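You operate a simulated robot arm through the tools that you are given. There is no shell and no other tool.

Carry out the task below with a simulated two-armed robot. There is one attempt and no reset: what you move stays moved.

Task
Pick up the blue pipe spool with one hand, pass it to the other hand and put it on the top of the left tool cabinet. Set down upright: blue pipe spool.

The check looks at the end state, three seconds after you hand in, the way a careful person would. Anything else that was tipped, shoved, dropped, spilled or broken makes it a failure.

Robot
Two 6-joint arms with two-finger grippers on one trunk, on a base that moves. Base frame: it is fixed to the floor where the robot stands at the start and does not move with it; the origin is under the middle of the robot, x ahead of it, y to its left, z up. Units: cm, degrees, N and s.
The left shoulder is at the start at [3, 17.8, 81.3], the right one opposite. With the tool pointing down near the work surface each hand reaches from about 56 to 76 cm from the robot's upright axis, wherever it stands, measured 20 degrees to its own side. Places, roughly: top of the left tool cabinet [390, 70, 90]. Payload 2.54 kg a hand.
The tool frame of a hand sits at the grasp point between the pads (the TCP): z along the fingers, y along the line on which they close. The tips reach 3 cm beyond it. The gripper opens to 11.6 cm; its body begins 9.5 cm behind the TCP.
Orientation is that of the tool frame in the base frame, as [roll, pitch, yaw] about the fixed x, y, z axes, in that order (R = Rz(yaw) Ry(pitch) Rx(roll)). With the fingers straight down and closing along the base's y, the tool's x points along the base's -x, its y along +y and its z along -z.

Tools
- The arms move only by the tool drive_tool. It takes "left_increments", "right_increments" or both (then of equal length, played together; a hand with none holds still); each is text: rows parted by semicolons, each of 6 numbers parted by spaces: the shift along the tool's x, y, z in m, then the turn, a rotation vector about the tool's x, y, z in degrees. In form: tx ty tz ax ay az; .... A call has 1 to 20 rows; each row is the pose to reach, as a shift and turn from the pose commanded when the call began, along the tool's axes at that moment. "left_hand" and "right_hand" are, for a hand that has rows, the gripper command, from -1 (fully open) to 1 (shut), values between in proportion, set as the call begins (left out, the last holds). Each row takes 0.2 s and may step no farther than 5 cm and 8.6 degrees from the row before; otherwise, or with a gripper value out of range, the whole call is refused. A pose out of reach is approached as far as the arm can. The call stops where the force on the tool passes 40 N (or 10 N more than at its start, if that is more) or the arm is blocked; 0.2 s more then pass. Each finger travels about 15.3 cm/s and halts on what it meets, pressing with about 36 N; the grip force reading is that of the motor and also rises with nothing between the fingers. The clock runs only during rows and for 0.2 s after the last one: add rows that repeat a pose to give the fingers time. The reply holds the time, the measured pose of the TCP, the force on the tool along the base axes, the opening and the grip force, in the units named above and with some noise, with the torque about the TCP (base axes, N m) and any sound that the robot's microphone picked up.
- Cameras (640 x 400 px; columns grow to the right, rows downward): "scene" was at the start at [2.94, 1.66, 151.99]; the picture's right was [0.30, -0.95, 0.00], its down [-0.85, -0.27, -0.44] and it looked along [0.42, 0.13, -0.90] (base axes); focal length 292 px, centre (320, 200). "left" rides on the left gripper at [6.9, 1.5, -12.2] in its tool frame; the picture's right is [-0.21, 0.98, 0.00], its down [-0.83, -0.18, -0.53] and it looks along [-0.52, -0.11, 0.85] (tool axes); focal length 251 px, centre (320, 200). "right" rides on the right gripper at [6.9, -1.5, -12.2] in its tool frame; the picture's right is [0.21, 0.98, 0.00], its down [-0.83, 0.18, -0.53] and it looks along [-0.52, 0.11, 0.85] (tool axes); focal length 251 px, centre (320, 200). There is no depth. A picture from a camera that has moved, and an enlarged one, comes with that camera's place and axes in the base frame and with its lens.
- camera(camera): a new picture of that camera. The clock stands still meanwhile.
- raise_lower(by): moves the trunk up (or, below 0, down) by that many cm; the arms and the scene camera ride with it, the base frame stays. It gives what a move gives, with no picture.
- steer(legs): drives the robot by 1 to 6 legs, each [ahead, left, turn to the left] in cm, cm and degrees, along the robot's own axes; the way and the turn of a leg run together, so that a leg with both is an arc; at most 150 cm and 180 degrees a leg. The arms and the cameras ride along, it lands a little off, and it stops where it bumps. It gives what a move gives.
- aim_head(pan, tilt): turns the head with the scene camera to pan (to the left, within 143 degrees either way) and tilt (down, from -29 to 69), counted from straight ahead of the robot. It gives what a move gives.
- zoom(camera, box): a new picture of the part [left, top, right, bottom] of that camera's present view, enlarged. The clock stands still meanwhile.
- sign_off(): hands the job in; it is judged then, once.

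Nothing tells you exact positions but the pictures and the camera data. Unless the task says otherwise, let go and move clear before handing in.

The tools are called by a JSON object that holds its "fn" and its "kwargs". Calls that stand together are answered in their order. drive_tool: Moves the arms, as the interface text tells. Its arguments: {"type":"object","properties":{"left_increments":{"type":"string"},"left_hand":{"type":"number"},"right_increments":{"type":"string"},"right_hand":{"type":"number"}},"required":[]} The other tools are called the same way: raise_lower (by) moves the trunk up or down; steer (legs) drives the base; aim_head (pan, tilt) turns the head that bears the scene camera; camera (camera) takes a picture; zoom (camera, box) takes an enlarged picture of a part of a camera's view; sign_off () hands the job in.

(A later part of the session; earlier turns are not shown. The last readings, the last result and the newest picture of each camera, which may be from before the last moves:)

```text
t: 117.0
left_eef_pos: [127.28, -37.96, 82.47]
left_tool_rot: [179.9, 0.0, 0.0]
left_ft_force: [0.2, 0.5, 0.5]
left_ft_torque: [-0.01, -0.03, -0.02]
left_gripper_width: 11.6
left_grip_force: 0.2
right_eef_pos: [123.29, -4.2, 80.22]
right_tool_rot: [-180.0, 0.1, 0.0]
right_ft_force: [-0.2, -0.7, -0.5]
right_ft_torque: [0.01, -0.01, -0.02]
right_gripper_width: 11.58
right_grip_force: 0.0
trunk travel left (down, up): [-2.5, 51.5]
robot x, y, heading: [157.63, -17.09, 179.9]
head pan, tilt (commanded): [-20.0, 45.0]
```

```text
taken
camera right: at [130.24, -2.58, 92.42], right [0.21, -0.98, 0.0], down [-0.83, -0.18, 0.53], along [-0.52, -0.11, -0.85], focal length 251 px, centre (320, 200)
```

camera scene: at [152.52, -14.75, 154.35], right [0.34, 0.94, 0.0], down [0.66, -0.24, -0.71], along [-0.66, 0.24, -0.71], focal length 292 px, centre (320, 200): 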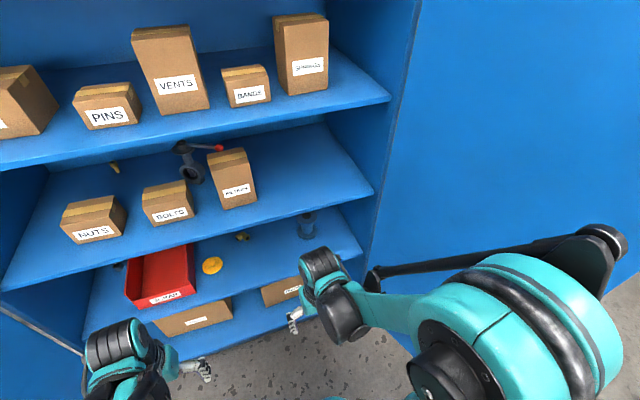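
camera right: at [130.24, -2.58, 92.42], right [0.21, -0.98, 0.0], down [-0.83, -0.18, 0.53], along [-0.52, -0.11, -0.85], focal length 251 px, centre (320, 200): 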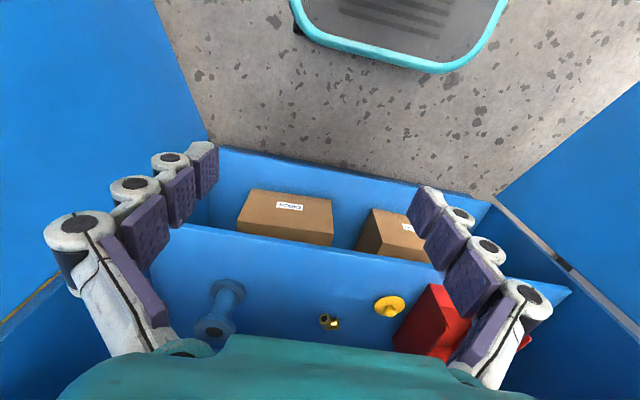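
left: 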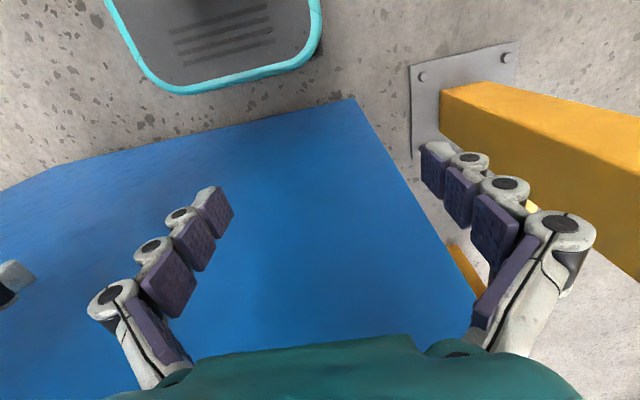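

The robot is now at (157, -17) facing the locker, and nothing was bumped. The right elbow sits close to the right door, so I'll check that clearance before moving the arm.

{"fn": "aim_head", "kwargs": {"pan": -65, "tilt": 40}}

{"fn": "camera", "kwargs": {"camera": "scene"}}

{"fn": "aim_head", "kwargs": {"pan": 60, "tilt": 40}}

{"fn": "camera", "kwargs": {"camera": "scene"}}

{"fn": "camera", "kwargs": {"camera": "left"}}

```text
t: 118.1
left_eef_pos: [127.37, -37.9, 82.54]
left_tool_rot: [179.9, -0.1, -0.1]
left_ft_force: [-0.2, 0.1, -0.9]
left_ft_torque: [0.03, -0.01, -0.01]
left_gripper_width: 11.62
left_grip_force: 0.0
right_eef_pos: [123.22, -4.1, 80.21]
right_tool_rot: [180.0, 0.1, 0.0]
right_ft_force: [0.1, 0.3, -0.7]
right_ft_torque: [0.02, -0.01, 0.01]
right_gripper_width: 11.6
right_grip_force: 0.0
trunk travel left (down, up): [-2.5, 51.5]
robot x, y, heading: [157.25, -17.13, 180.2]
head pan, tilt (commanded): [-65.0, 40.0]
```

```text
taken
camera scene: at [156.56, -9.82, 155.07], right [0.91, 0.42, 0.0], down [0.27, -0.58, -0.77], along [-0.32, 0.69, -0.64], focal length 292 px, centre (320, 200)
```

scene: 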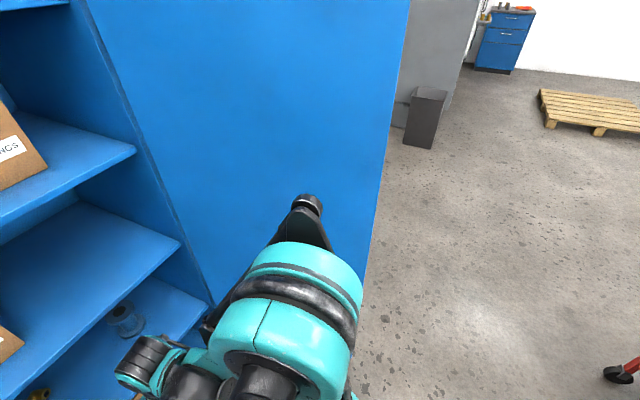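

```text
t: 120.2
left_eef_pos: [127.22, -37.9, 82.51]
left_tool_rot: [-180.0, -0.1, 0.0]
left_ft_force: [-0.1, -1.2, 0.1]
left_ft_torque: [0.01, -0.02, -0.01]
left_gripper_width: 11.59
left_grip_force: 0.0
right_eef_pos: [123.46, -4.04, 80.19]
right_tool_rot: [179.9, 0.0, 0.0]
right_ft_force: [0.3, -0.5, 0.0]
right_ft_torque: [-0.01, 0.01, -0.01]
right_gripper_width: 11.59
right_grip_force: 0.0
trunk travel left (down, up): [-2.5, 51.5]
robot x, y, heading: [157.34, -17.13, 180.0]
head pan, tilt (commanded): [60.0, 40.0]
```

```text
taken
camera scene: at [155.91, -24.88, 155.07], right [-0.87, 0.5, 0.0], down [0.32, 0.56, -0.77], along [-0.38, -0.66, -0.64], focal length 292 px, centre (320, 200)
```

scene: 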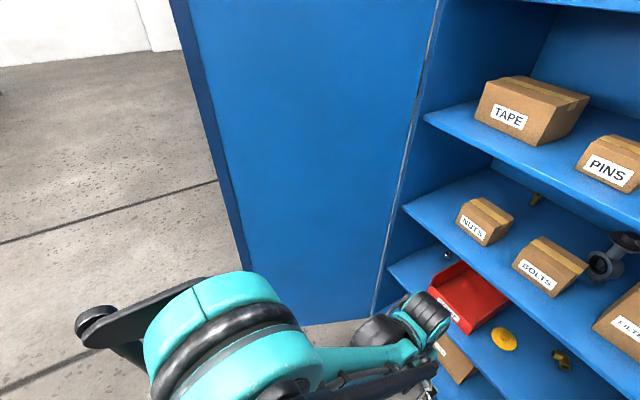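

```text
taken
camera left: at [134.23, -39.51, 94.66], right [-0.21, -0.98, 0.0], down [-0.83, 0.18, 0.53], along [-0.52, 0.11, -0.85], focal length 251 px, centre (320, 200)
```

left: 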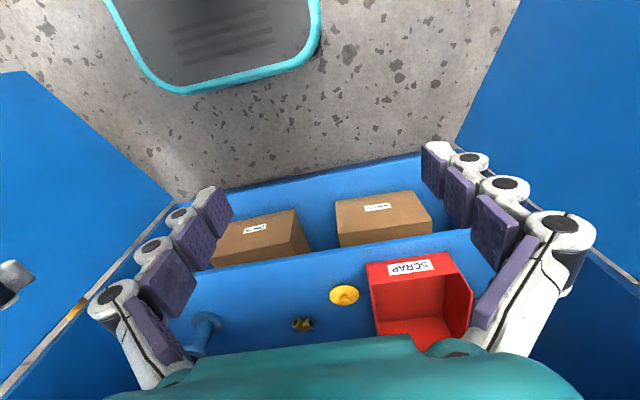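

The right elbow is high (z≈139) and well inside, so there is room. I'll now tilt the right gripper to point forward and about 25° down in front of the shelf, moving it toward (106, 7, 72).

{"fn": "drive_tool", "kwargs": {"right_increments": "-0.0216 -0.0139 0.01 0 -8.125 0; -0.0432 -0.0278 0.02 0 -16.25 0; -0.0648 -0.0417 0.03 0 -24.375 0; -0.0864 -0.0556 0.04 0 -32.5 0; -0.108 -0.0695 0.05 0 -40.625 0; -0.1296 -0.0834 0.06 0 -48.75 0; -0.1512 -0.0973 0.07 0 -56.875 0; -0.1728 -0.1112 0.08 0 -65 0; -0.1728 -0.1112 0.08 0 -65 0", "right_hand": -1}}

{"fn": "aim_head", "kwargs": {"pan": -20, "tilt": 50}}

{"fn": "camera", "kwargs": {"camera": "scene"}}

{"fn": "camera", "kwargs": {"camera": "right"}}

```text
t: 122.2
left_eef_pos: [127.28, -37.88, 82.51]
left_tool_rot: [179.9, 0.0, 0.1]
left_ft_force: [0.5, -0.5, 0.0]
left_ft_torque: [-0.01, 0.03, 0.0]
left_gripper_width: 11.59
left_grip_force: 0.0
right_eef_pos: [97.89, 8.93, 86.15]
right_tool_rot: [-179.8, 65.1, 0.0]
right_ft_force: [0.2, -0.3, -0.7]
right_ft_torque: [-0.01, 0.01, -0.01]
right_gripper_width: 11.59
right_grip_force: 0.0
right hand out of reach, approached as far as the arm can: row 4, 5, 6, 7, 8, 9
trunk travel left (down, up): [-2.5, 51.5]
robot x, y, heading: [157.05, -17.28, 180.1]
head pan, tilt (commanded): [60.0, 40.0]
```

```text
t: 123.7
left_eef_pos: [127.24, -37.93, 82.48]
left_tool_rot: [179.9, 0.0, 0.1]
left_ft_force: [0.1, 0.4, 0.8]
left_ft_torque: [0.01, 0.01, -0.01]
left_gripper_width: 11.61
left_grip_force: 0.1
right_eef_pos: [97.76, 8.92, 86.13]
right_tool_rot: [179.9, 64.9, 0.0]
right_ft_force: [-0.6, -0.3, 0.8]
right_ft_torque: [0.0, 0.0, -0.01]
right_gripper_width: 11.56
right_grip_force: 0.0
trunk travel left (down, up): [-2.5, 51.5]
robot x, y, heading: [157.67, -17.28, 179.8]
head pan, tilt (commanded): [-20.0, 50.0]
```

```text
taken
camera scene: at [152.92, -14.89, 153.66], right [0.34, 0.94, 0.0], down [0.72, -0.26, -0.64], along [-0.6, 0.22, -0.77], focal length 292 px, centre (320, 200)
```

scene: 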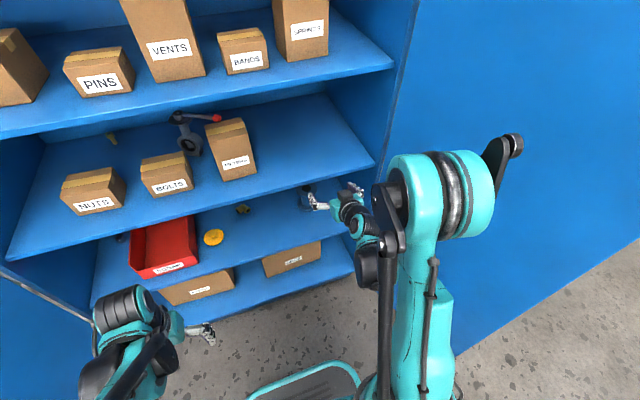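

```text
taken
camera right: at [111.81, 10.48, 85.0], right [0.09, -0.98, -0.19], down [0.13, -0.18, 0.97], along [-0.99, -0.11, 0.11], focal length 251 px, centre (320, 200)
```

right: 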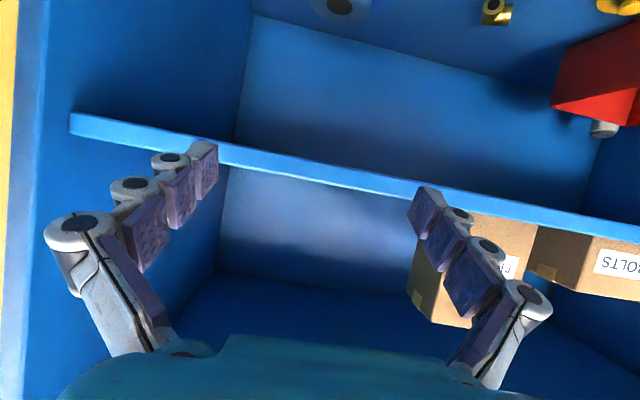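

The arm is at its inner reach limit, with fingertips near (95, 9, 85), close to the edge of the shelf above. I'll back the base up 8 cm to give the arm room, then lower the hand to the spool's shelf level.

{"fn": "steer", "kwargs": {"legs": [[-9, 0, 0]]}}

```text
t: 124.8
left_eef_pos: [136.36, -37.9, 82.52]
left_tool_rot: [179.9, 0.1, 0.0]
left_ft_force: [0.6, -0.4, 0.5]
left_ft_torque: [0.04, 0.05, 0.02]
left_gripper_width: 11.61
left_grip_force: 0.1
right_eef_pos: [106.83, 8.97, 86.2]
right_tool_rot: [-179.9, 65.0, -0.1]
right_ft_force: [0.3, 0.2, 0.7]
right_ft_torque: [0.0, -0.02, -0.01]
right_gripper_width: 11.62
right_grip_force: 0.0
trunk travel left (down, up): [-2.5, 51.5]
robot x, y, heading: [166.36, -17.11, -179.9]
head pan, tilt (commanded): [-20.0, 50.0]
```

I'll issue a null move to see what pose the increments are counted from after the clipped command.

{"fn": "drive_tool", "kwargs": {"right_increments": "0 0 0 0 0 0"}}

```text
t: 125.2
left_eef_pos: [136.27, -37.94, 82.55]
left_tool_rot: [180.0, 0.0, 0.0]
left_ft_force: [-0.3, 0.0, 0.4]
left_ft_torque: [0.02, 0.02, 0.02]
left_gripper_width: 11.6
left_grip_force: 0.0
right_eef_pos: [106.75, 8.8, 86.19]
right_tool_rot: [180.0, 64.9, -0.1]
right_ft_force: [1.0, -0.3, -0.4]
right_ft_torque: [0.04, 0.01, -0.01]
right_gripper_width: 11.59
right_grip_force: 0.1
trunk travel left (down, up): [-2.5, 51.5]
robot x, y, heading: [165.96, -17.29, -180.1]
head pan, tilt (commanded): [-20.0, 50.0]
```

Increments count from the reached pose. I'll lower the right hand to about (103.5, 7.2, 60), still in front of the shelf edge.

{"fn": "drive_tool", "kwargs": {"right_increments": "0.0317 0.0023 0.02 0 0 0; 0.0634 0.0046 0.04 0 0 0; 0.0951 0.0069 0.06 0 0 0; 0.1268 0.0092 0.08 0 0 0; 0.1585 0.0115 0.1 0 0 0; 0.1902 0.0138 0.12 0 0 0; 0.222 0.016 0.14 0 0 0; 0.222 0.016 0.14 0 0 0", "right_hand": -1}}

{"fn": "camera", "kwargs": {"camera": "right"}}

{"fn": "camera", "kwargs": {"camera": "scene"}}

```text
t: 127.0
left_eef_pos: [136.17, -38.01, 82.54]
left_tool_rot: [179.9, 0.1, -0.1]
left_ft_force: [0.6, -0.2, -0.7]
left_ft_torque: [0.0, 0.05, -0.01]
left_gripper_width: 11.59
left_grip_force: 0.1
right_eef_pos: [90.32, 9.31, 65.48]
right_tool_rot: [179.9, 64.8, 0.0]
right_ft_force: [0.8, -0.9, 0.0]
right_ft_torque: [-0.02, 0.02, -0.01]
right_gripper_width: 11.62
right_grip_force: 0.0
right hand out of reach, approached as far as the arm can: row 1, 2, 3, 4, 5, 6, 7, 8
trunk travel left (down, up): [-2.5, 51.5]
robot x, y, heading: [166.4, -17.03, -180.0]
head pan, tilt (commanded): [-20.0, 50.0]
```

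```text
taken
camera right: at [104.31, 10.82, 64.5], right [0.09, -0.98, -0.19], down [0.13, -0.18, 0.97], along [-0.99, -0.12, 0.11], focal length 251 px, centre (320, 200)
```

right: 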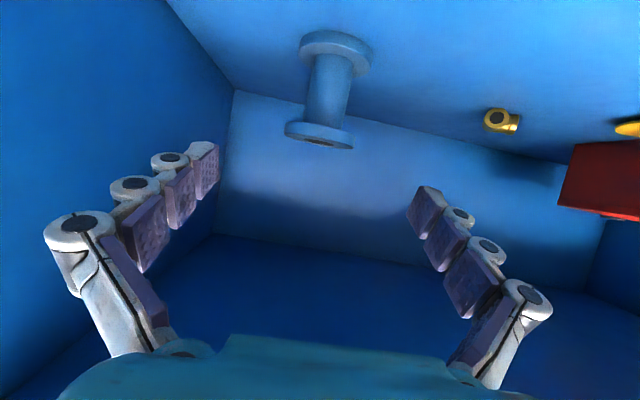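

```text
taken
camera scene: at [161.87, -14.91, 153.66], right [0.34, 0.94, 0.0], down [0.72, -0.26, -0.64], along [-0.6, 0.22, -0.77], focal length 292 px, centre (320, 200)
```

scene: 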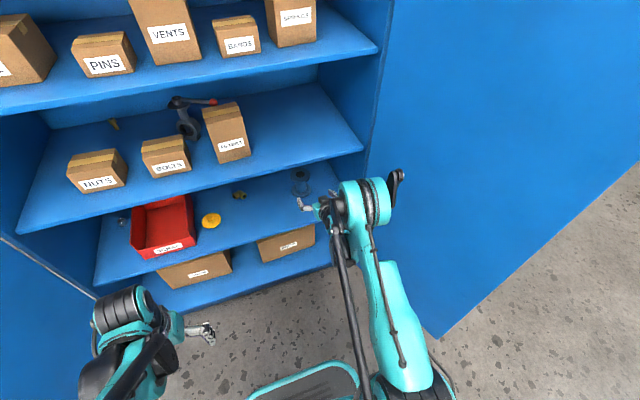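

The hand now sits at (90, 9, 65) inside the shelf opening, touching nothing; the tilt forces it forward at this height. The wrist picture is upside down, and the spool is ahead between the fingers. I'll zoom in to measure it.

{"fn": "zoom", "kwargs": {"camera": "right", "box": [240, 0, 420, 180]}}

{"fn": "aim_head", "kwargs": {"pan": -15, "tilt": 45}}

{"fn": "zoom", "kwargs": {"camera": "scene", "box": [250, 120, 410, 220]}}

```text
2.22 times, centred on (330, 90) of right
camera zoom: at [104.31, 10.82, 64.5], right [0.09, -0.98, -0.19], down [0.13, -0.18, 0.97], along [-0.99, -0.12, 0.11], focal length 559 px, centre (298, 444)
```

zoom: 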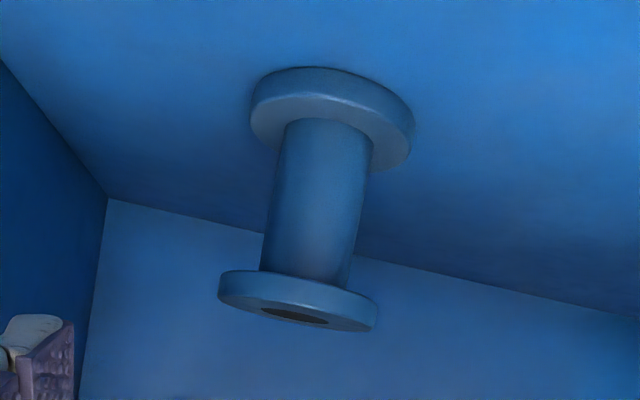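

```text
t: 127.7
left_eef_pos: [136.15, -37.97, 82.53]
left_tool_rot: [179.9, 0.1, -0.1]
left_ft_force: [-0.2, 0.3, -0.6]
left_ft_torque: [-0.01, -0.02, 0.0]
left_gripper_width: 11.6
left_grip_force: 0.0
right_eef_pos: [90.29, 9.23, 65.53]
right_tool_rot: [179.9, 64.7, 0.0]
right_ft_force: [0.3, -0.3, 0.5]
right_ft_torque: [0.03, -0.01, 0.03]
right_gripper_width: 11.6
right_grip_force: 0.1
trunk travel left (down, up): [-2.5, 51.5]
robot x, y, heading: [166.41, -17.33, -180.2]
head pan, tilt (commanded): [-15.0, 45.0]
```

```text
4.00 times, centred on (330, 170) of scene
camera zoom: at [161.22, -15.42, 154.35], right [0.26, 0.97, 0.0], down [0.68, -0.18, -0.71], along [-0.68, 0.18, -0.71], focal length 1169 px, centre (280, 320)
```

zoom: 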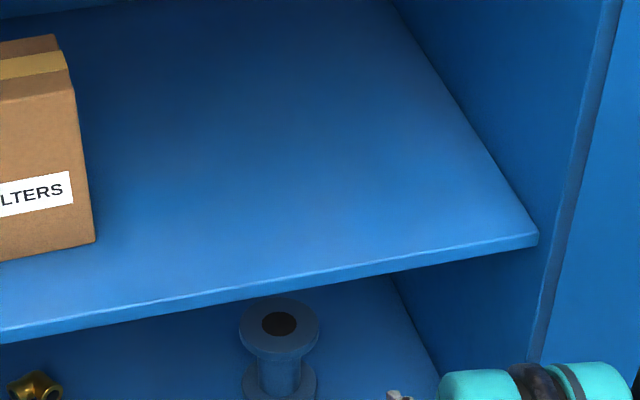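

Combining the views, the spool axis is at about (72, 8.6), standing from the shelf at z≈50.7 up to z≈61.2, with the neck centre at z≈56. I'll lower the hand to neck height at about (84, 8.6, 56), stopping short of the flange.

{"fn": "drive_tool", "kwargs": {"right_increments": "0.0148 0.0016 0.0244 0 0 0; 0.0296 0.0032 0.0488 0 0 0; 0.0443 0.0049 0.0731 0 0 0; 0.0591 0.0065 0.0975 0 0 0; 0.0591 0.0065 0.0975 0 0 0", "right_hand": -1}}

{"fn": "camera", "kwargs": {"camera": "right"}}

```text
t: 128.8
left_eef_pos: [136.26, -37.9, 82.51]
left_tool_rot: [179.9, -0.1, 0.0]
left_ft_force: [0.2, 0.6, 0.3]
left_ft_torque: [0.04, 0.01, -0.01]
left_gripper_width: 11.59
left_grip_force: 0.1
right_eef_pos: [85.37, 8.82, 60.44]
right_tool_rot: [-180.0, 64.8, 0.0]
right_ft_force: [-0.3, 0.1, -0.1]
right_ft_torque: [-0.02, -0.02, 0.01]
right_gripper_width: 11.59
right_grip_force: 0.1
right hand out of reach, approached as far as the arm can: row 3, 4, 5
trunk travel left (down, up): [-2.5, 51.5]
robot x, y, heading: [166.09, -17.41, -179.7]
head pan, tilt (commanded): [-15.0, 45.0]
```

```text
taken
camera right: at [99.34, 10.35, 59.37], right [0.09, -0.98, -0.19], down [0.13, -0.18, 0.97], along [-0.99, -0.12, 0.11], focal length 251 px, centre (320, 200)
```

right: 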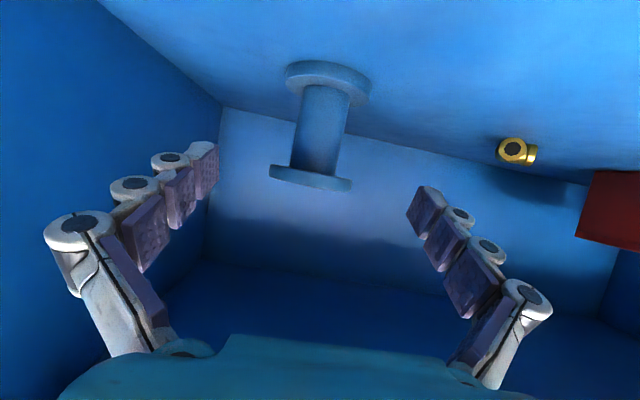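

The reach boundary keeps the hand at z=60.4 here. I'll lower the trunk 2.4 cm, which lowers the hand by the same, and then continue forward and down.

{"fn": "raise_lower", "kwargs": {"by": -2.4}}

{"fn": "drive_tool", "kwargs": {"right_increments": "0.002 0.0006 0.02 0 0 0; 0.004 0.0012 0.0424 0 0 0; 0.004 0.0012 0.0424 0 0 0", "right_hand": -1}}

{"fn": "camera", "kwargs": {"camera": "right"}}

```text
t: 129.6
left_eef_pos: [136.18, -37.87, 80.32]
left_tool_rot: [179.8, 0.1, -0.1]
left_ft_force: [-0.9, 0.0, 0.5]
left_ft_torque: [0.04, -0.04, 0.02]
left_gripper_width: 11.62
left_grip_force: 0.1
right_eef_pos: [85.41, 8.81, 58.02]
right_tool_rot: [180.0, 64.9, 0.0]
right_ft_force: [-0.3, -0.2, -0.7]
right_ft_torque: [0.01, 0.01, 0.0]
right_gripper_width: 11.61
right_grip_force: 0.0
trunk travel left (down, up): [-0.1, 53.9]
robot x, y, heading: [166.25, -17.24, -180.0]
head pan, tilt (commanded): [-15.0, 45.0]
```

```text
t: 130.3
left_eef_pos: [136.14, -37.95, 80.13]
left_tool_rot: [179.9, 0.1, 0.1]
left_ft_force: [-0.6, 0.3, 1.1]
left_ft_torque: [0.01, -0.01, 0.01]
left_gripper_width: 11.62
left_grip_force: 0.1
right_eef_pos: [83.17, 8.52, 58.9]
right_tool_rot: [179.9, 64.8, 0.0]
right_ft_force: [0.3, -0.2, 0.1]
right_ft_torque: [0.03, 0.01, -0.02]
right_gripper_width: 11.6
right_grip_force: 0.0
right hand out of reach, approached as far as the arm can: row 1, 2, 3
trunk travel left (down, up): [-0.1, 53.9]
robot x, y, heading: [166.63, -17.33, -179.9]
head pan, tilt (commanded): [-15.0, 45.0]
```

```text
taken
camera right: at [97.11, 10.02, 57.83], right [0.09, -0.98, -0.19], down [0.13, -0.18, 0.97], along [-0.99, -0.12, 0.11], focal length 251 px, centre (320, 200)
```

right: 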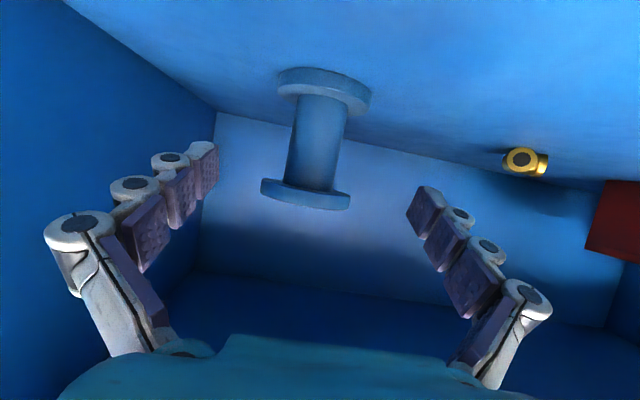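

The hand is at (83.2, 8.5, 58.9). The open fingers (11.6 cm) pass outside the 8.8 cm flange, and the spool is centred between them to within about 0.2 cm. I'll move forward to x≈76 and check.

{"fn": "drive_tool", "kwargs": {"right_increments": "-0.0044 -0.0006 0.0243 0 0 0; -0.0089 -0.0012 0.0486 0 0 0; -0.0133 -0.0018 0.073 0 0 0; -0.0133 -0.0018 0.073 0 0 0", "right_hand": -1}}

{"fn": "camera", "kwargs": {"camera": "right"}}

{"fn": "aim_head", "kwargs": {"pan": -10, "tilt": 45}}

{"fn": "camera", "kwargs": {"camera": "scene"}}

```text
t: 131.3
left_eef_pos: [136.2, -38.06, 80.14]
left_tool_rot: [179.9, 0.0, 0.0]
left_ft_force: [0.8, 0.3, -0.1]
left_ft_torque: [-0.01, -0.03, -0.03]
left_gripper_width: 11.59
left_grip_force: 0.1
right_eef_pos: [78.76, 8.24, 61.19]
right_tool_rot: [179.9, 64.9, 0.1]
right_ft_force: [0.3, 0.6, 0.2]
right_ft_torque: [-0.02, 0.0, 0.0]
right_gripper_width: 11.57
right_grip_force: 0.0
right hand out of reach, approached as far as the arm can: row 1, 2, 3, 4
trunk travel left (down, up): [-0.1, 53.9]
robot x, y, heading: [166.23, -17.06, -180.0]
head pan, tilt (commanded): [-15.0, 45.0]
```

```text
taken
camera right: at [92.8, 9.87, 60.1], right [0.09, -0.98, -0.19], down [0.13, -0.18, 0.97], along [-0.99, -0.12, 0.11], focal length 251 px, centre (320, 200)
```

right: 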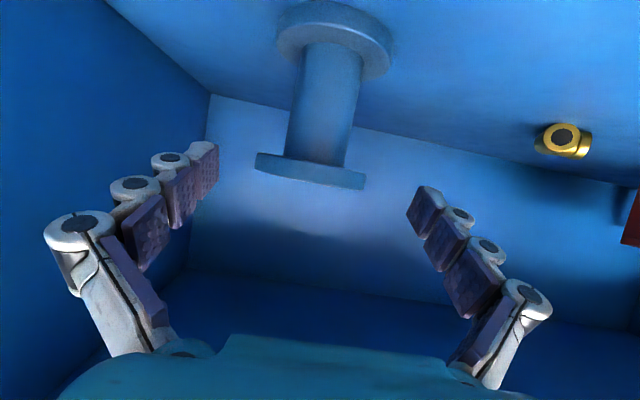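

```text
t: 132.0
left_eef_pos: [136.22, -37.91, 80.05]
left_tool_rot: [180.0, -0.1, 0.0]
left_ft_force: [0.8, -0.3, -0.3]
left_ft_torque: [-0.02, -0.01, 0.01]
left_gripper_width: 11.6
left_grip_force: 0.1
right_eef_pos: [78.84, 8.42, 61.18]
right_tool_rot: [179.9, 64.8, 0.0]
right_ft_force: [0.5, -0.5, -0.3]
right_ft_torque: [0.02, -0.02, -0.03]
right_gripper_width: 11.61
right_grip_force: 0.1
trunk travel left (down, up): [-0.1, 53.9]
robot x, y, heading: [166.22, -17.17, -179.8]
head pan, tilt (commanded): [-10.0, 45.0]
```

```text
taken
camera scene: at [161.05, -16.11, 151.95], right [0.17, 0.98, 0.0], down [0.7, -0.12, -0.71], along [-0.7, 0.12, -0.71], focal length 292 px, centre (320, 200)
```

scene: 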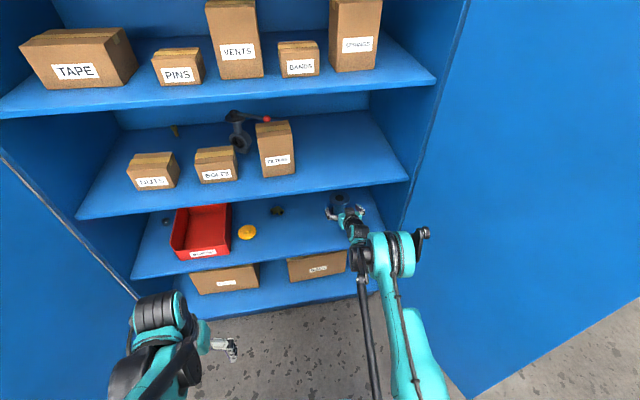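

The lower reach limit at this tilt is about z=60–61, which is the height of the spool's top flange. I'll grip the top flange rim (8.8 cm) instead, so I need to check the arm's clearance to the shelf above.

{"fn": "zoom", "kwargs": {"camera": "scene", "box": [290, 150, 450, 290]}}

{"fn": "zoom", "kwargs": {"camera": "right", "box": [200, 0, 440, 220]}}

```text
2.86 times, centred on (370, 220) of scene
camera zoom: at [161.05, -16.11, 151.95], right [0.17, 0.98, 0.0], down [0.7, -0.12, -0.71], along [-0.7, 0.12, -0.71], focal length 835 px, centre (177, 143)
```

zoom: 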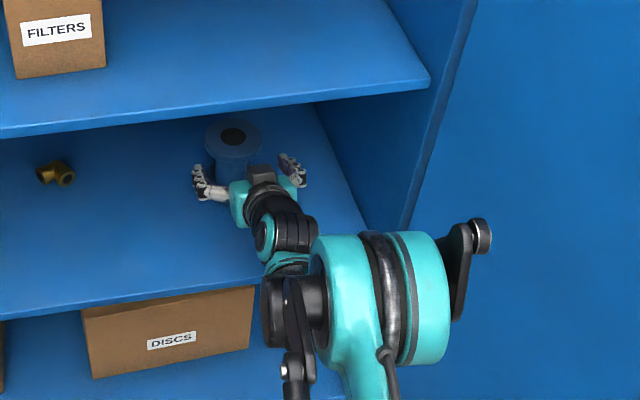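

```text
1.82 times, centred on (320, 110) of right
camera zoom: at [92.82, 9.87, 60.09], right [0.09, -0.98, -0.19], down [0.13, -0.18, 0.97], along [-0.99, -0.12, 0.11], focal length 457 px, centre (320, 364)
```

zoom: 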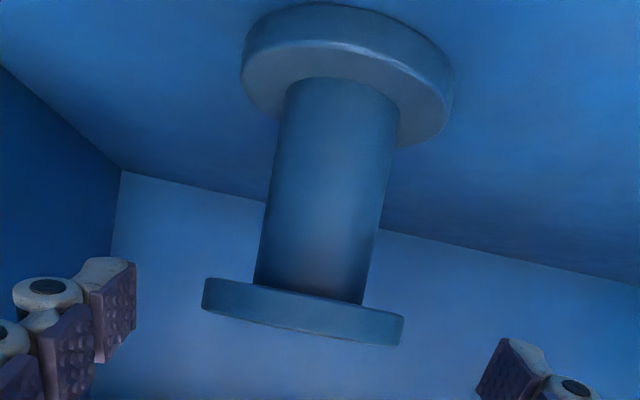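

The wrist joints are well clear of the shelf above, and the flange centre is at about (72.5, 8.8, 60.1). I'll pull the hand back slightly and lower it to flange height, then creep the base forward for the final approach.

{"fn": "drive_tool", "kwargs": {"right_increments": "0.0107 -0.002 -0.0099 0 0 0; 0.0214 -0.004 -0.0198 0 0 0; 0.0214 -0.004 -0.0198 0 0 0", "right_hand": -1}}

{"fn": "zoom", "kwargs": {"camera": "right", "box": [160, 20, 480, 220]}}

```text
t: 132.8
left_eef_pos: [136.28, -37.99, 79.97]
left_tool_rot: [179.9, 0.0, 0.1]
left_ft_force: [-0.5, -0.3, -0.2]
left_ft_torque: [0.02, -0.05, 0.01]
left_gripper_width: 11.59
left_grip_force: 0.0
right_eef_pos: [81.57, 8.71, 59.89]
right_tool_rot: [-179.9, 64.8, 0.0]
right_ft_force: [0.3, 0.2, 0.4]
right_ft_torque: [-0.04, 0.0, 0.0]
right_gripper_width: 11.58
right_grip_force: 0.0
trunk travel left (down, up): [-0.1, 53.9]
robot x, y, heading: [165.85, -16.94, -179.9]
head pan, tilt (commanded): [-10.0, 45.0]
```

```text
2.00 times, centred on (320, 120) of right
camera zoom: at [95.59, 10.24, 58.87], right [0.09, -0.98, -0.19], down [0.13, -0.18, 0.97], along [-0.99, -0.12, 0.11], focal length 503 px, centre (320, 360)
```

zoom: 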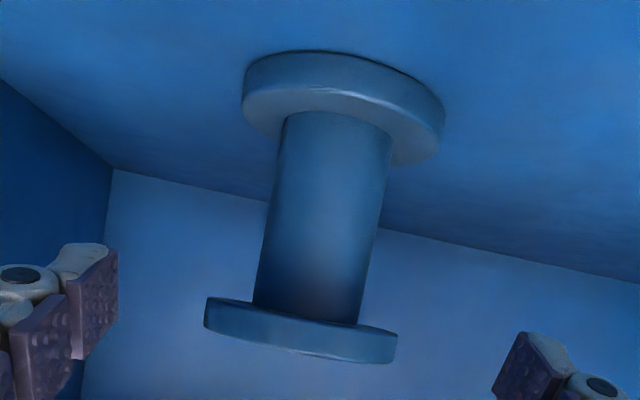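

The hand is at (81.6, 8.7, 59.9), nicely level with the flange at (72.9, 8.8, 60.15). I'll drive the base forward 5 cm first and check.

{"fn": "steer", "kwargs": {"legs": [[5, 0, 0]]}}

{"fn": "camera", "kwargs": {"camera": "right"}}

```text
t: 133.7
left_eef_pos: [131.12, -38.09, 80.03]
left_tool_rot: [179.9, -0.1, 0.0]
left_ft_force: [-0.4, 0.3, 0.3]
left_ft_torque: [0.03, -0.05, -0.02]
left_gripper_width: 11.62
left_grip_force: 0.0
right_eef_pos: [76.58, 8.67, 59.77]
right_tool_rot: [-180.0, 64.7, 0.1]
right_ft_force: [0.2, 0.4, 0.1]
right_ft_torque: [0.03, 0.04, -0.01]
right_gripper_width: 11.59
right_grip_force: 0.1
trunk travel left (down, up): [-0.1, 53.9]
robot x, y, heading: [161.08, -17.71, -180.0]
head pan, tilt (commanded): [-10.0, 45.0]
```

```text
taken
camera right: at [90.43, 10.22, 58.81], right [0.09, -0.98, -0.19], down [0.13, -0.18, 0.97], along [-0.99, -0.12, 0.11], focal length 251 px, centre (320, 200)
```

right: 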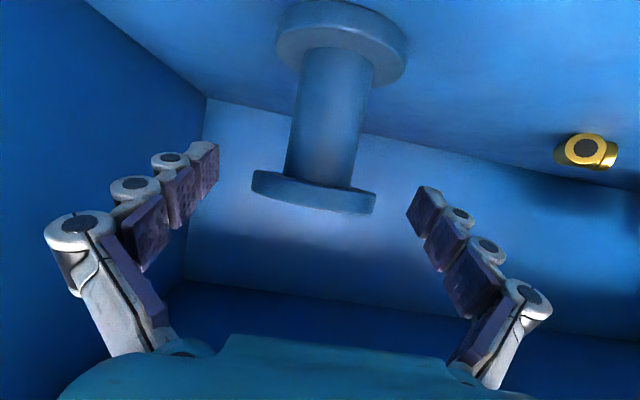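

The flange sits centred between the open fingers with margin on both sides. I'll drive the last 3.8 cm.

{"fn": "steer", "kwargs": {"legs": [[3.8, 0, 0]]}}

{"fn": "camera", "kwargs": {"camera": "right"}}

```text
t: 134.6
left_eef_pos: [127.16, -38.11, 80.04]
left_tool_rot: [179.9, 0.0, 0.2]
left_ft_force: [-0.8, 1.1, -0.7]
left_ft_torque: [0.0, -0.05, 0.01]
left_gripper_width: 11.58
left_grip_force: 0.1
right_eef_pos: [72.61, 8.69, 59.88]
right_tool_rot: [-180.0, 64.9, 0.1]
right_ft_force: [-0.5, 0.1, 0.2]
right_ft_torque: [0.0, 0.0, 0.0]
right_gripper_width: 11.61
right_grip_force: 0.2
trunk travel left (down, up): [-0.1, 53.9]
robot x, y, heading: [157.05, -17.7, -179.8]
head pan, tilt (commanded): [-10.0, 45.0]
```

```text
taken
camera right: at [86.56, 10.18, 58.81], right [0.09, -0.98, -0.19], down [0.13, -0.18, 0.97], along [-0.99, -0.12, 0.11], focal length 251 px, centre (320, 200)
```

right: 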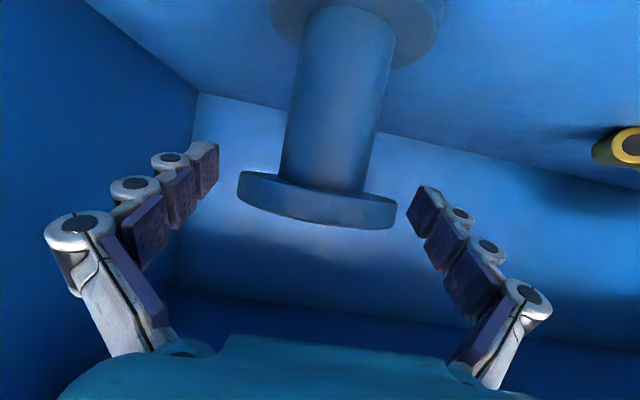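

The flange is between the pads, centred to within a few millimetres. Closing the right gripper now.

{"fn": "drive_tool", "kwargs": {"right_increments": "0 0 0 0 0 0; 0 0 0 0 0 0; 0 0 0 0 0 0; 0 0 0 0 0 0", "right_hand": 1}}

{"fn": "camera", "kwargs": {"camera": "right"}}

```text
t: 135.6
left_eef_pos: [127.31, -38.02, 80.23]
left_tool_rot: [179.9, 0.1, 0.1]
left_ft_force: [0.0, 0.3, 0.1]
left_ft_torque: [-0.03, -0.05, 0.01]
left_gripper_width: 11.6
left_grip_force: 0.0
right_eef_pos: [72.62, 8.59, 60.04]
right_tool_rot: [-179.9, 64.9, 0.1]
right_ft_force: [-0.3, -1.5, 9.2]
right_ft_torque: [0.15, 0.2, 0.12]
right_gripper_width: 8.79
right_grip_force: 36.0
trunk travel left (down, up): [-0.1, 53.9]
robot x, y, heading: [157.11, -17.45, -180.0]
head pan, tilt (commanded): [-10.0, 45.0]
```

```text
taken
camera right: at [86.62, 10.16, 58.96], right [0.09, -0.98, -0.19], down [0.13, -0.18, 0.97], along [-0.99, -0.12, 0.11], focal length 251 px, centre (320, 200)
```

right: 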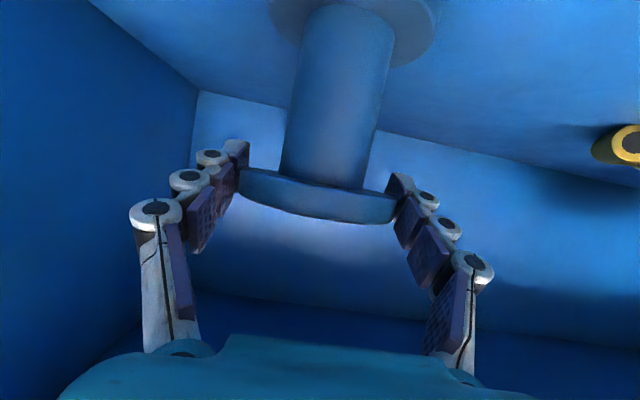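

Gripped: width 8.79 cm at 36 N. I'll lift 2.5 cm with the trunk and check that the spool comes along.

{"fn": "raise_lower", "kwargs": {"by": 2.5}}

{"fn": "camera", "kwargs": {"camera": "right"}}

{"fn": "zoom", "kwargs": {"camera": "scene", "box": [270, 140, 430, 240]}}

```text
t: 136.3
left_eef_pos: [127.21, -38.01, 82.56]
left_tool_rot: [179.8, 0.1, 0.1]
left_ft_force: [0.4, 0.1, -0.5]
left_ft_torque: [0.01, -0.03, -0.01]
left_gripper_width: 11.6
left_grip_force: 0.2
right_eef_pos: [72.47, 8.53, 62.39]
right_tool_rot: [180.0, 64.7, 0.0]
right_ft_force: [-0.6, -0.4, -5.7]
right_ft_torque: [0.03, -0.01, -0.03]
right_gripper_width: 8.79
right_grip_force: 35.9
trunk travel left (down, up): [-2.6, 51.4]
robot x, y, heading: [157.17, -17.39, -180.2]
head pan, tilt (commanded): [-10.0, 45.0]
```

```text
taken
camera right: at [86.57, 10.19, 61.29], right [0.09, -0.98, -0.19], down [0.13, -0.18, 0.97], along [-0.99, -0.12, 0.11], focal length 251 px, centre (320, 200)
```

right: 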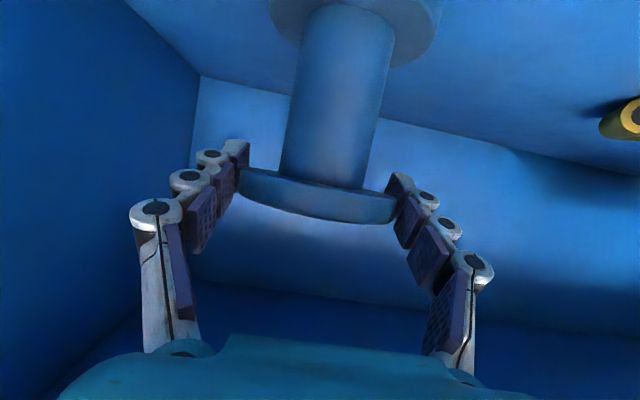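

```text
4.00 times, centred on (350, 190) of scene
camera zoom: at [151.98, -16.09, 154.44], right [0.17, 0.98, 0.0], down [0.7, -0.12, -0.71], along [-0.7, 0.12, -0.71], focal length 1169 px, centre (200, 240)
```

zoom: 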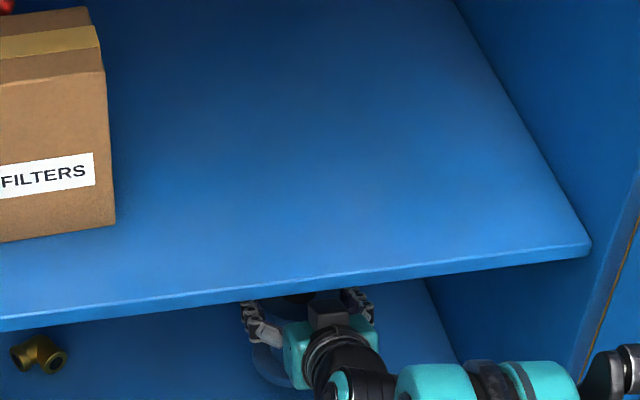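

The spool is lifted (about 5.7 N, hanging steady). Its bottom clears the shelf by about 2 cm, so I'll back straight out of the locker.

{"fn": "steer", "kwargs": {"legs": [[-20, 0, 0], [-25, 0, 0]]}}

{"fn": "camera", "kwargs": {"camera": "right"}}

{"fn": "camera", "kwargs": {"camera": "scene"}}

```text
t: 139.3
left_eef_pos: [172.64, -37.94, 82.6]
left_tool_rot: [180.0, 0.0, 0.2]
left_ft_force: [0.0, 0.6, -1.1]
left_ft_torque: [-0.02, 0.01, 0.0]
left_gripper_width: 11.61
left_grip_force: 0.0
right_eef_pos: [117.98, 8.58, 62.48]
right_tool_rot: [180.0, 64.8, 0.2]
right_ft_force: [0.7, 0.2, -5.5]
right_ft_torque: [0.01, -0.04, 0.0]
right_gripper_width: 8.79
right_grip_force: 35.8
trunk travel left (down, up): [-2.6, 51.4]
robot x, y, heading: [202.54, -17.36, -180.1]
head pan, tilt (commanded): [-10.0, 45.0]
```

```text
taken
camera right: at [131.96, 10.1, 61.38], right [0.09, -0.98, -0.19], down [0.13, -0.18, 0.97], along [-0.99, -0.12, 0.11], focal length 251 px, centre (320, 200)
```

right: 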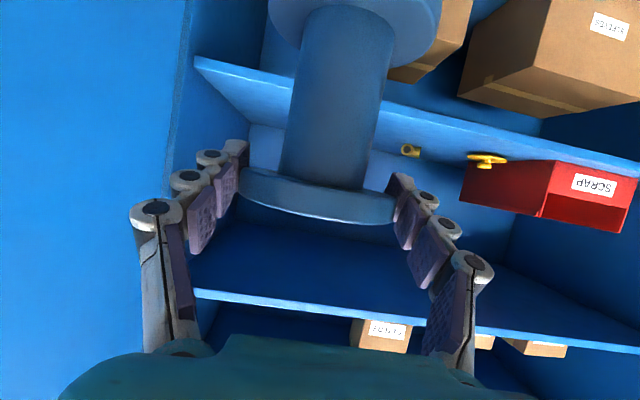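

```text
taken
camera scene: at [197.52, -16.07, 154.45], right [0.17, 0.99, 0.0], down [0.7, -0.12, -0.71], along [-0.7, 0.12, -0.71], focal length 292 px, centre (320, 200)
```

scene: 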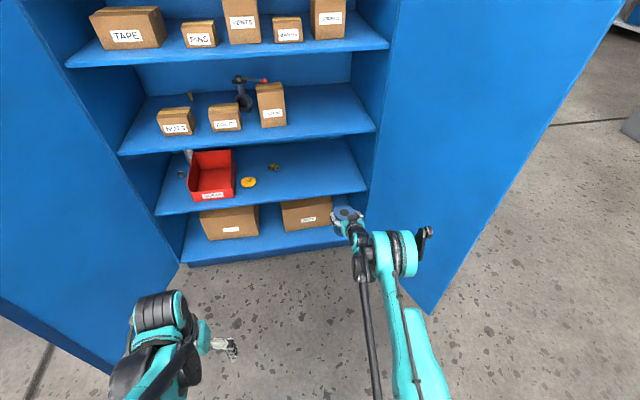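

The spool is clear of the locker and held upright. For the handover I'll bring it up and closer in front of the robot. First I'll raise the right hand straight up by about 25 cm.

{"fn": "drive_tool", "kwargs": {"right_increments": "-0.0288 0 -0.0136 0 0 0; -0.0577 0 -0.0272 0 0 0; -0.0865 0 -0.0407 0 0 0; -0.1154 0 -0.0543 0 0 0; -0.1442 0 -0.0679 0 0 0; -0.173 0 -0.0815 0 0 0; -0.2019 0 -0.095 0 0 0; -0.2307 0 -0.1086 0 0 0; -0.2307 0 -0.1086 0 0 0"}}

```text
t: 141.3
left_eef_pos: [172.56, -37.99, 82.6]
left_tool_rot: [179.9, 0.0, 0.2]
left_ft_force: [-0.2, 0.5, -0.8]
left_ft_torque: [0.0, -0.03, 0.05]
left_gripper_width: 11.57
left_grip_force: 0.0
right_eef_pos: [117.93, 8.59, 87.77]
right_tool_rot: [-180.0, 64.9, 0.2]
right_ft_force: [0.3, 0.1, -5.0]
right_ft_torque: [0.01, -0.05, -0.02]
right_gripper_width: 8.78
right_grip_force: 36.4
trunk travel left (down, up): [-2.6, 51.4]
robot x, y, heading: [202.82, -17.49, -179.6]
head pan, tilt (commanded): [-10.0, 45.0]
```

Now I'll test the left hand's reach: tool straight down, turned 90° so its fingers close along the robot's forward axis, at about (141.6, -22, 100), just above the planned handover point.

{"fn": "drive_tool", "kwargs": {"left_increments": "-0.0282 -0.0145 -0.0158 0 0 8.2; -0.0564 -0.0291 -0.0316 0 0 16.4; -0.0845 -0.0436 -0.0475 0 0 24.5; -0.1127 -0.0582 -0.0633 0 0 32.7; -0.1409 -0.0727 -0.0791 0 0 40.9; -0.1691 -0.0873 -0.0949 0 0 49.1; -0.1973 -0.1018 -0.1107 0 0 57.3; -0.2255 -0.1164 -0.1265 0 0 65.5; -0.2536 -0.1309 -0.1424 0 0 73.6; -0.2818 -0.1455 -0.1582 0 0 81.8; -0.31 -0.16 -0.174 0 0 90; -0.31 -0.16 -0.174 0 0 90", "left_hand": -1}}

{"fn": "aim_head", "kwargs": {"pan": 0, "tilt": 45}}

{"fn": "camera", "kwargs": {"camera": "scene"}}

{"fn": "camera", "kwargs": {"camera": "left"}}

```text
t: 143.9
left_eef_pos: [141.41, -21.96, 99.93]
left_tool_rot: [-179.9, -0.2, -89.9]
left_ft_force: [0.3, 0.7, -0.1]
left_ft_torque: [-0.02, 0.01, 0.03]
left_gripper_width: 11.63
left_grip_force: 0.1
right_eef_pos: [117.98, 8.6, 87.8]
right_tool_rot: [180.0, 64.9, 0.3]
right_ft_force: [-0.9, 0.7, -5.7]
right_ft_torque: [0.0, -0.03, -0.05]
right_gripper_width: 8.8
right_grip_force: 36.0
trunk travel left (down, up): [-2.6, 51.4]
robot x, y, heading: [202.71, -16.99, -179.7]
head pan, tilt (commanded): [-10.0, 45.0]
```

```text
t: 144.7
left_eef_pos: [141.51, -21.91, 99.89]
left_tool_rot: [180.0, -0.1, -89.8]
left_ft_force: [0.5, 0.2, -0.4]
left_ft_torque: [-0.03, 0.01, -0.04]
left_gripper_width: 11.61
left_grip_force: 0.1
right_eef_pos: [117.89, 8.56, 87.8]
right_tool_rot: [180.0, 64.8, 0.1]
right_ft_force: [0.1, -0.2, -6.0]
right_ft_torque: [0.02, -0.01, -0.02]
right_gripper_width: 8.78
right_grip_force: 36.1
trunk travel left (down, up): [-2.6, 51.4]
robot x, y, heading: [202.26, -17.16, -179.8]
head pan, tilt (commanded): [0.0, 45.0]
```

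```text
taken
camera scene: at [197.29, -17.47, 154.44], right [0.0, 1.0, 0.0], down [0.71, 0.0, -0.71], along [-0.71, 0.0, -0.71], focal length 292 px, centre (320, 200)
```

scene: 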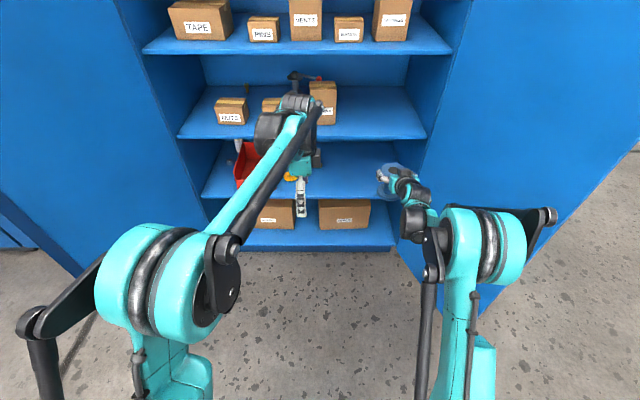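

```text
taken
camera left: at [140.05, -28.93, 112.06], right [-0.98, 0.21, 0.0], down [0.18, 0.83, 0.53], along [0.11, 0.52, -0.85], focal length 251 px, centre (320, 200)
```

left: 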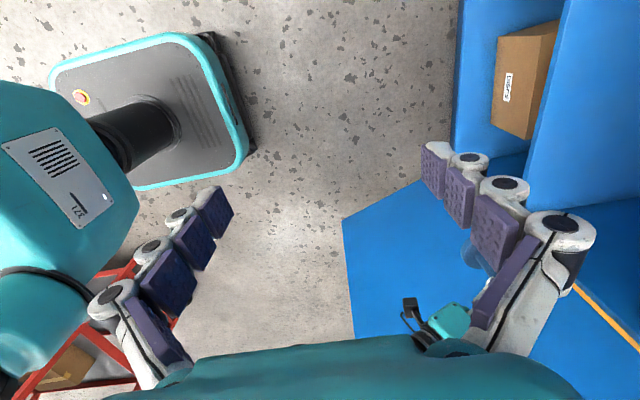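

The left hand reached that pose, but a top grip would bring its fingers too close to the right gripper's body. A cleaner handover is for the left hand to take the spool by its neck, from the left side and nearly level, below the right hand's fingers. I'll move the left hand out to the left and yaw it first.

{"fn": "drive_tool", "kwargs": {"left_increments": "0.03 -0.024 0 0 0 -5.83; 0.06 -0.048 0 0 0 -11.67; 0.09 -0.0725 0 0 0 -17.5; 0.1207 -0.0967 0 0 0 -23.33; 0.1508 -0.1208 0 0 0 -29.17; 0.181 -0.145 0 0 0 -35; 0.181 -0.145 0 0 0 -35", "left_hand": -1}}

{"fn": "drive_tool", "kwargs": {"left_increments": "0 0 0 0 -7.8 0; 0 0 0 0 -15.6 0; 0 0 0 0 -23.3 0; 0 0 0 0 -31.1 0; 0 0 0 0 -38.9 0; 0 0 0 0 -46.7 0; 0 0 0 0 -54.4 0; 0 0 0 0 -62.2 0; 0 0 0 0 -70 0; 0 0 0 0 -70 0"}}

{"fn": "camera", "kwargs": {"camera": "scene"}}

```text
t: 146.3
left_eef_pos: [156.21, -40.22, 99.99]
left_tool_rot: [-179.9, -0.1, -54.8]
left_ft_force: [0.6, -0.4, -0.6]
left_ft_torque: [-0.02, -0.02, -0.03]
left_gripper_width: 11.59
left_grip_force: 0.1
right_eef_pos: [117.92, 8.65, 87.79]
right_tool_rot: [-180.0, 64.9, 0.3]
right_ft_force: [-0.6, -0.1, -6.4]
right_ft_torque: [0.01, -0.04, 0.01]
right_gripper_width: 8.76
right_grip_force: 35.6
trunk travel left (down, up): [-2.6, 51.4]
robot x, y, heading: [202.37, -17.42, -179.9]
head pan, tilt (commanded): [0.0, 45.0]
```

```text
t: 148.5
left_eef_pos: [156.06, -39.96, 99.83]
left_tool_rot: [179.7, 70.0, -55.0]
left_ft_force: [-0.4, 0.3, -0.7]
left_ft_torque: [0.01, -0.03, -0.01]
left_gripper_width: 11.61
left_grip_force: 0.1
right_eef_pos: [117.97, 8.61, 87.81]
right_tool_rot: [-179.9, 64.8, 0.1]
right_ft_force: [-0.3, -0.2, -5.7]
right_ft_torque: [0.0, -0.03, 0.01]
right_gripper_width: 8.79
right_grip_force: 35.8
trunk travel left (down, up): [-2.6, 51.4]
robot x, y, heading: [202.14, -17.22, -179.9]
head pan, tilt (commanded): [0.0, 45.0]
```

```text
taken
camera scene: at [197.3, -17.46, 154.45], right [0.0, 1.0, 0.0], down [0.71, 0.0, -0.71], along [-0.71, 0.0, -0.71], focal length 292 px, centre (320, 200)
```

scene: 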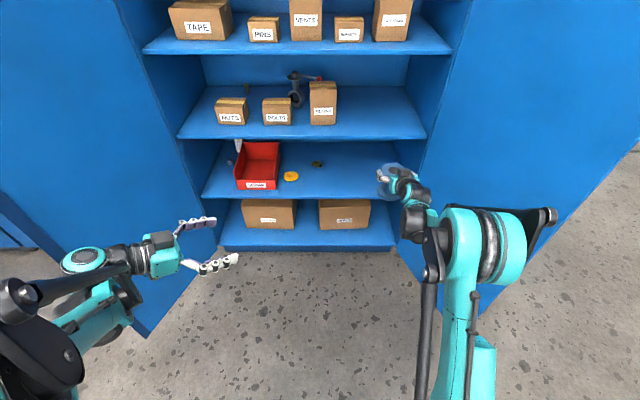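

The left hand is in its side-approach orientation, pointing forward-right and 20° down. Now I'll bring the spool with the right hand to about (142.4, -17.4, 97), swinging it 45° left.

{"fn": "drive_tool", "kwargs": {"right_increments": "0.0019 0.0236 -0.0237 -3.7 0 -1.74; 0.0038 0.0473 -0.0473 -7.4 0 -3.47; 0.0057 0.0709 -0.071 -11.1 0 -5.21; 0.0076 0.0945 -0.0947 -14.8 0 -6.95; 0.0095 0.1182 -0.1184 -18.5 0 -8.68; 0.0114 0.1418 -0.142 -22.2 0 -10.42; 0.0133 0.1655 -0.1657 -25.9 0 -12.15; 0.0152 0.1891 -0.1894 -29.6 0 -13.89; 0.0171 0.2127 -0.213 -33.3 0 -15.63; 0.019 0.2364 -0.2367 -37 0 -17.36; 0.0209 0.26 -0.2604 -40.7 0 -19.1; 0.0209 0.26 -0.2604 -40.7 0 -19.1"}}

{"fn": "camera", "kwargs": {"camera": "scene"}}

{"fn": "camera", "kwargs": {"camera": "left"}}

{"fn": "camera", "kwargs": {"camera": "right"}}

```text
t: 151.1
left_eef_pos: [156.13, -39.98, 99.99]
left_tool_rot: [179.8, 69.9, -54.8]
left_ft_force: [0.0, 0.0, -0.6]
left_ft_torque: [-0.02, -0.04, -0.02]
left_gripper_width: 11.61
left_grip_force: 0.1
right_eef_pos: [142.58, -17.44, 97.14]
right_tool_rot: [179.9, 64.8, 45.1]
right_ft_force: [-0.6, -0.2, -5.4]
right_ft_torque: [0.04, -0.01, 0.02]
right_gripper_width: 8.8
right_grip_force: 36.4
trunk travel left (down, up): [-2.6, 51.4]
robot x, y, heading: [202.94, -17.22, -179.9]
head pan, tilt (commanded): [0.0, 45.0]
```

```text
taken
camera scene: at [197.3, -17.49, 154.44], right [0.0, 1.0, 0.0], down [0.71, 0.0, -0.71], along [-0.71, 0.0, -0.71], focal length 292 px, centre (320, 200)
```

scene: 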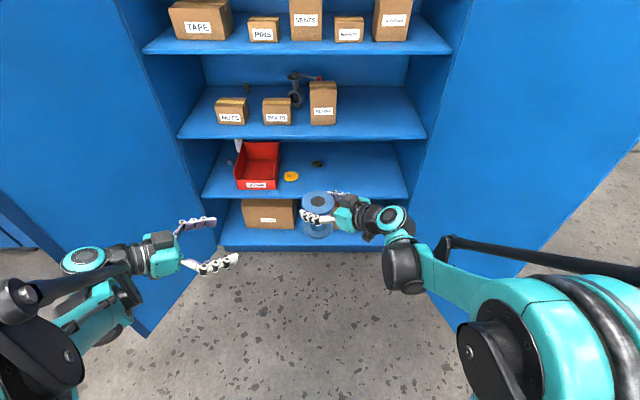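

```text
taken
camera left: at [162.93, -52.3, 97.66], right [-0.84, -0.5, 0.2], down [0.27, -0.07, 0.96], along [-0.47, 0.86, 0.2], focal length 251 px, centre (320, 200)
```

left: 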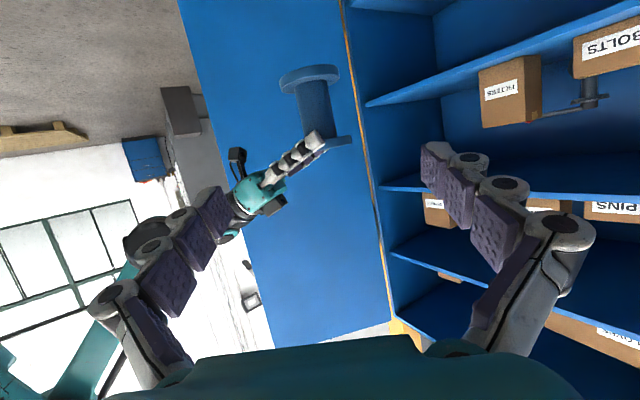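

```text
taken
camera right: at [151.24, -6.42, 96.11], right [0.76, -0.62, -0.19], down [0.22, -0.03, 0.97], along [-0.61, -0.78, 0.11], focal length 251 px, centre (320, 200)
```

right: 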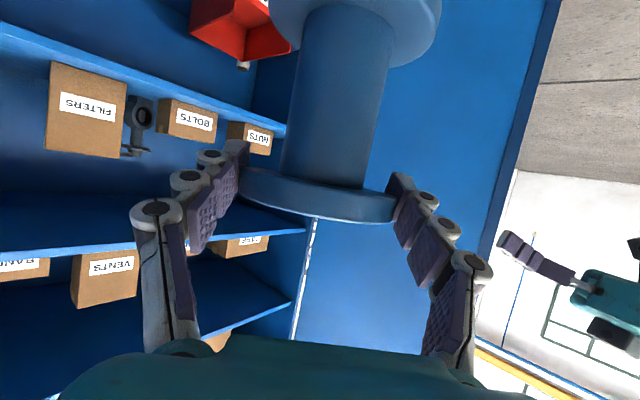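

The spool is in place in front of the robot and clearly visible to the left-hand camera (upside-down view). I'll zoom in to locate the neck precisely.

{"fn": "zoom", "kwargs": {"camera": "left", "box": [210, 40, 390, 200]}}

{"fn": "zoom", "kwargs": {"camera": "scene", "box": [260, 160, 420, 260]}}

```text
2.50 times, centred on (300, 120) of left
camera zoom: at [162.93, -52.3, 97.66], right [-0.84, -0.5, 0.2], down [0.27, -0.07, 0.96], along [-0.47, 0.86, 0.2], focal length 629 px, centre (370, 400)
```

zoom: 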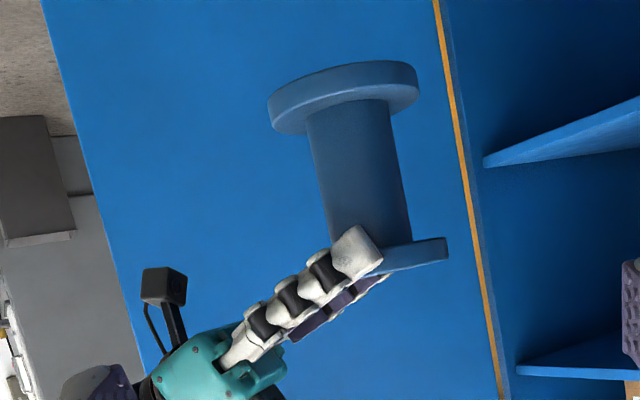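

```text
4.00 times, centred on (340, 210) of scene
camera zoom: at [197.3, -17.49, 154.44], right [0.0, 1.0, 0.0], down [0.71, 0.0, -0.71], along [-0.71, 0.0, -0.71], focal length 1169 px, centre (240, 160)
```

zoom: 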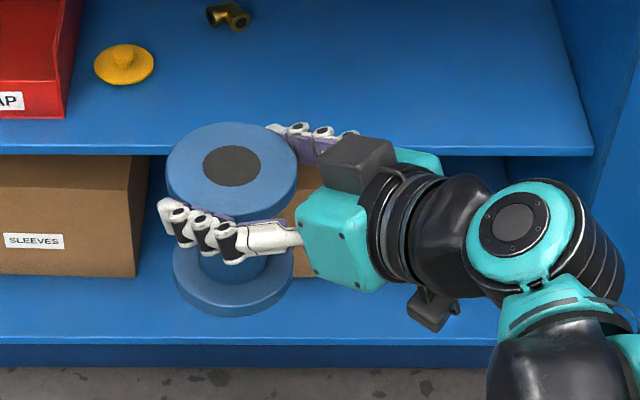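

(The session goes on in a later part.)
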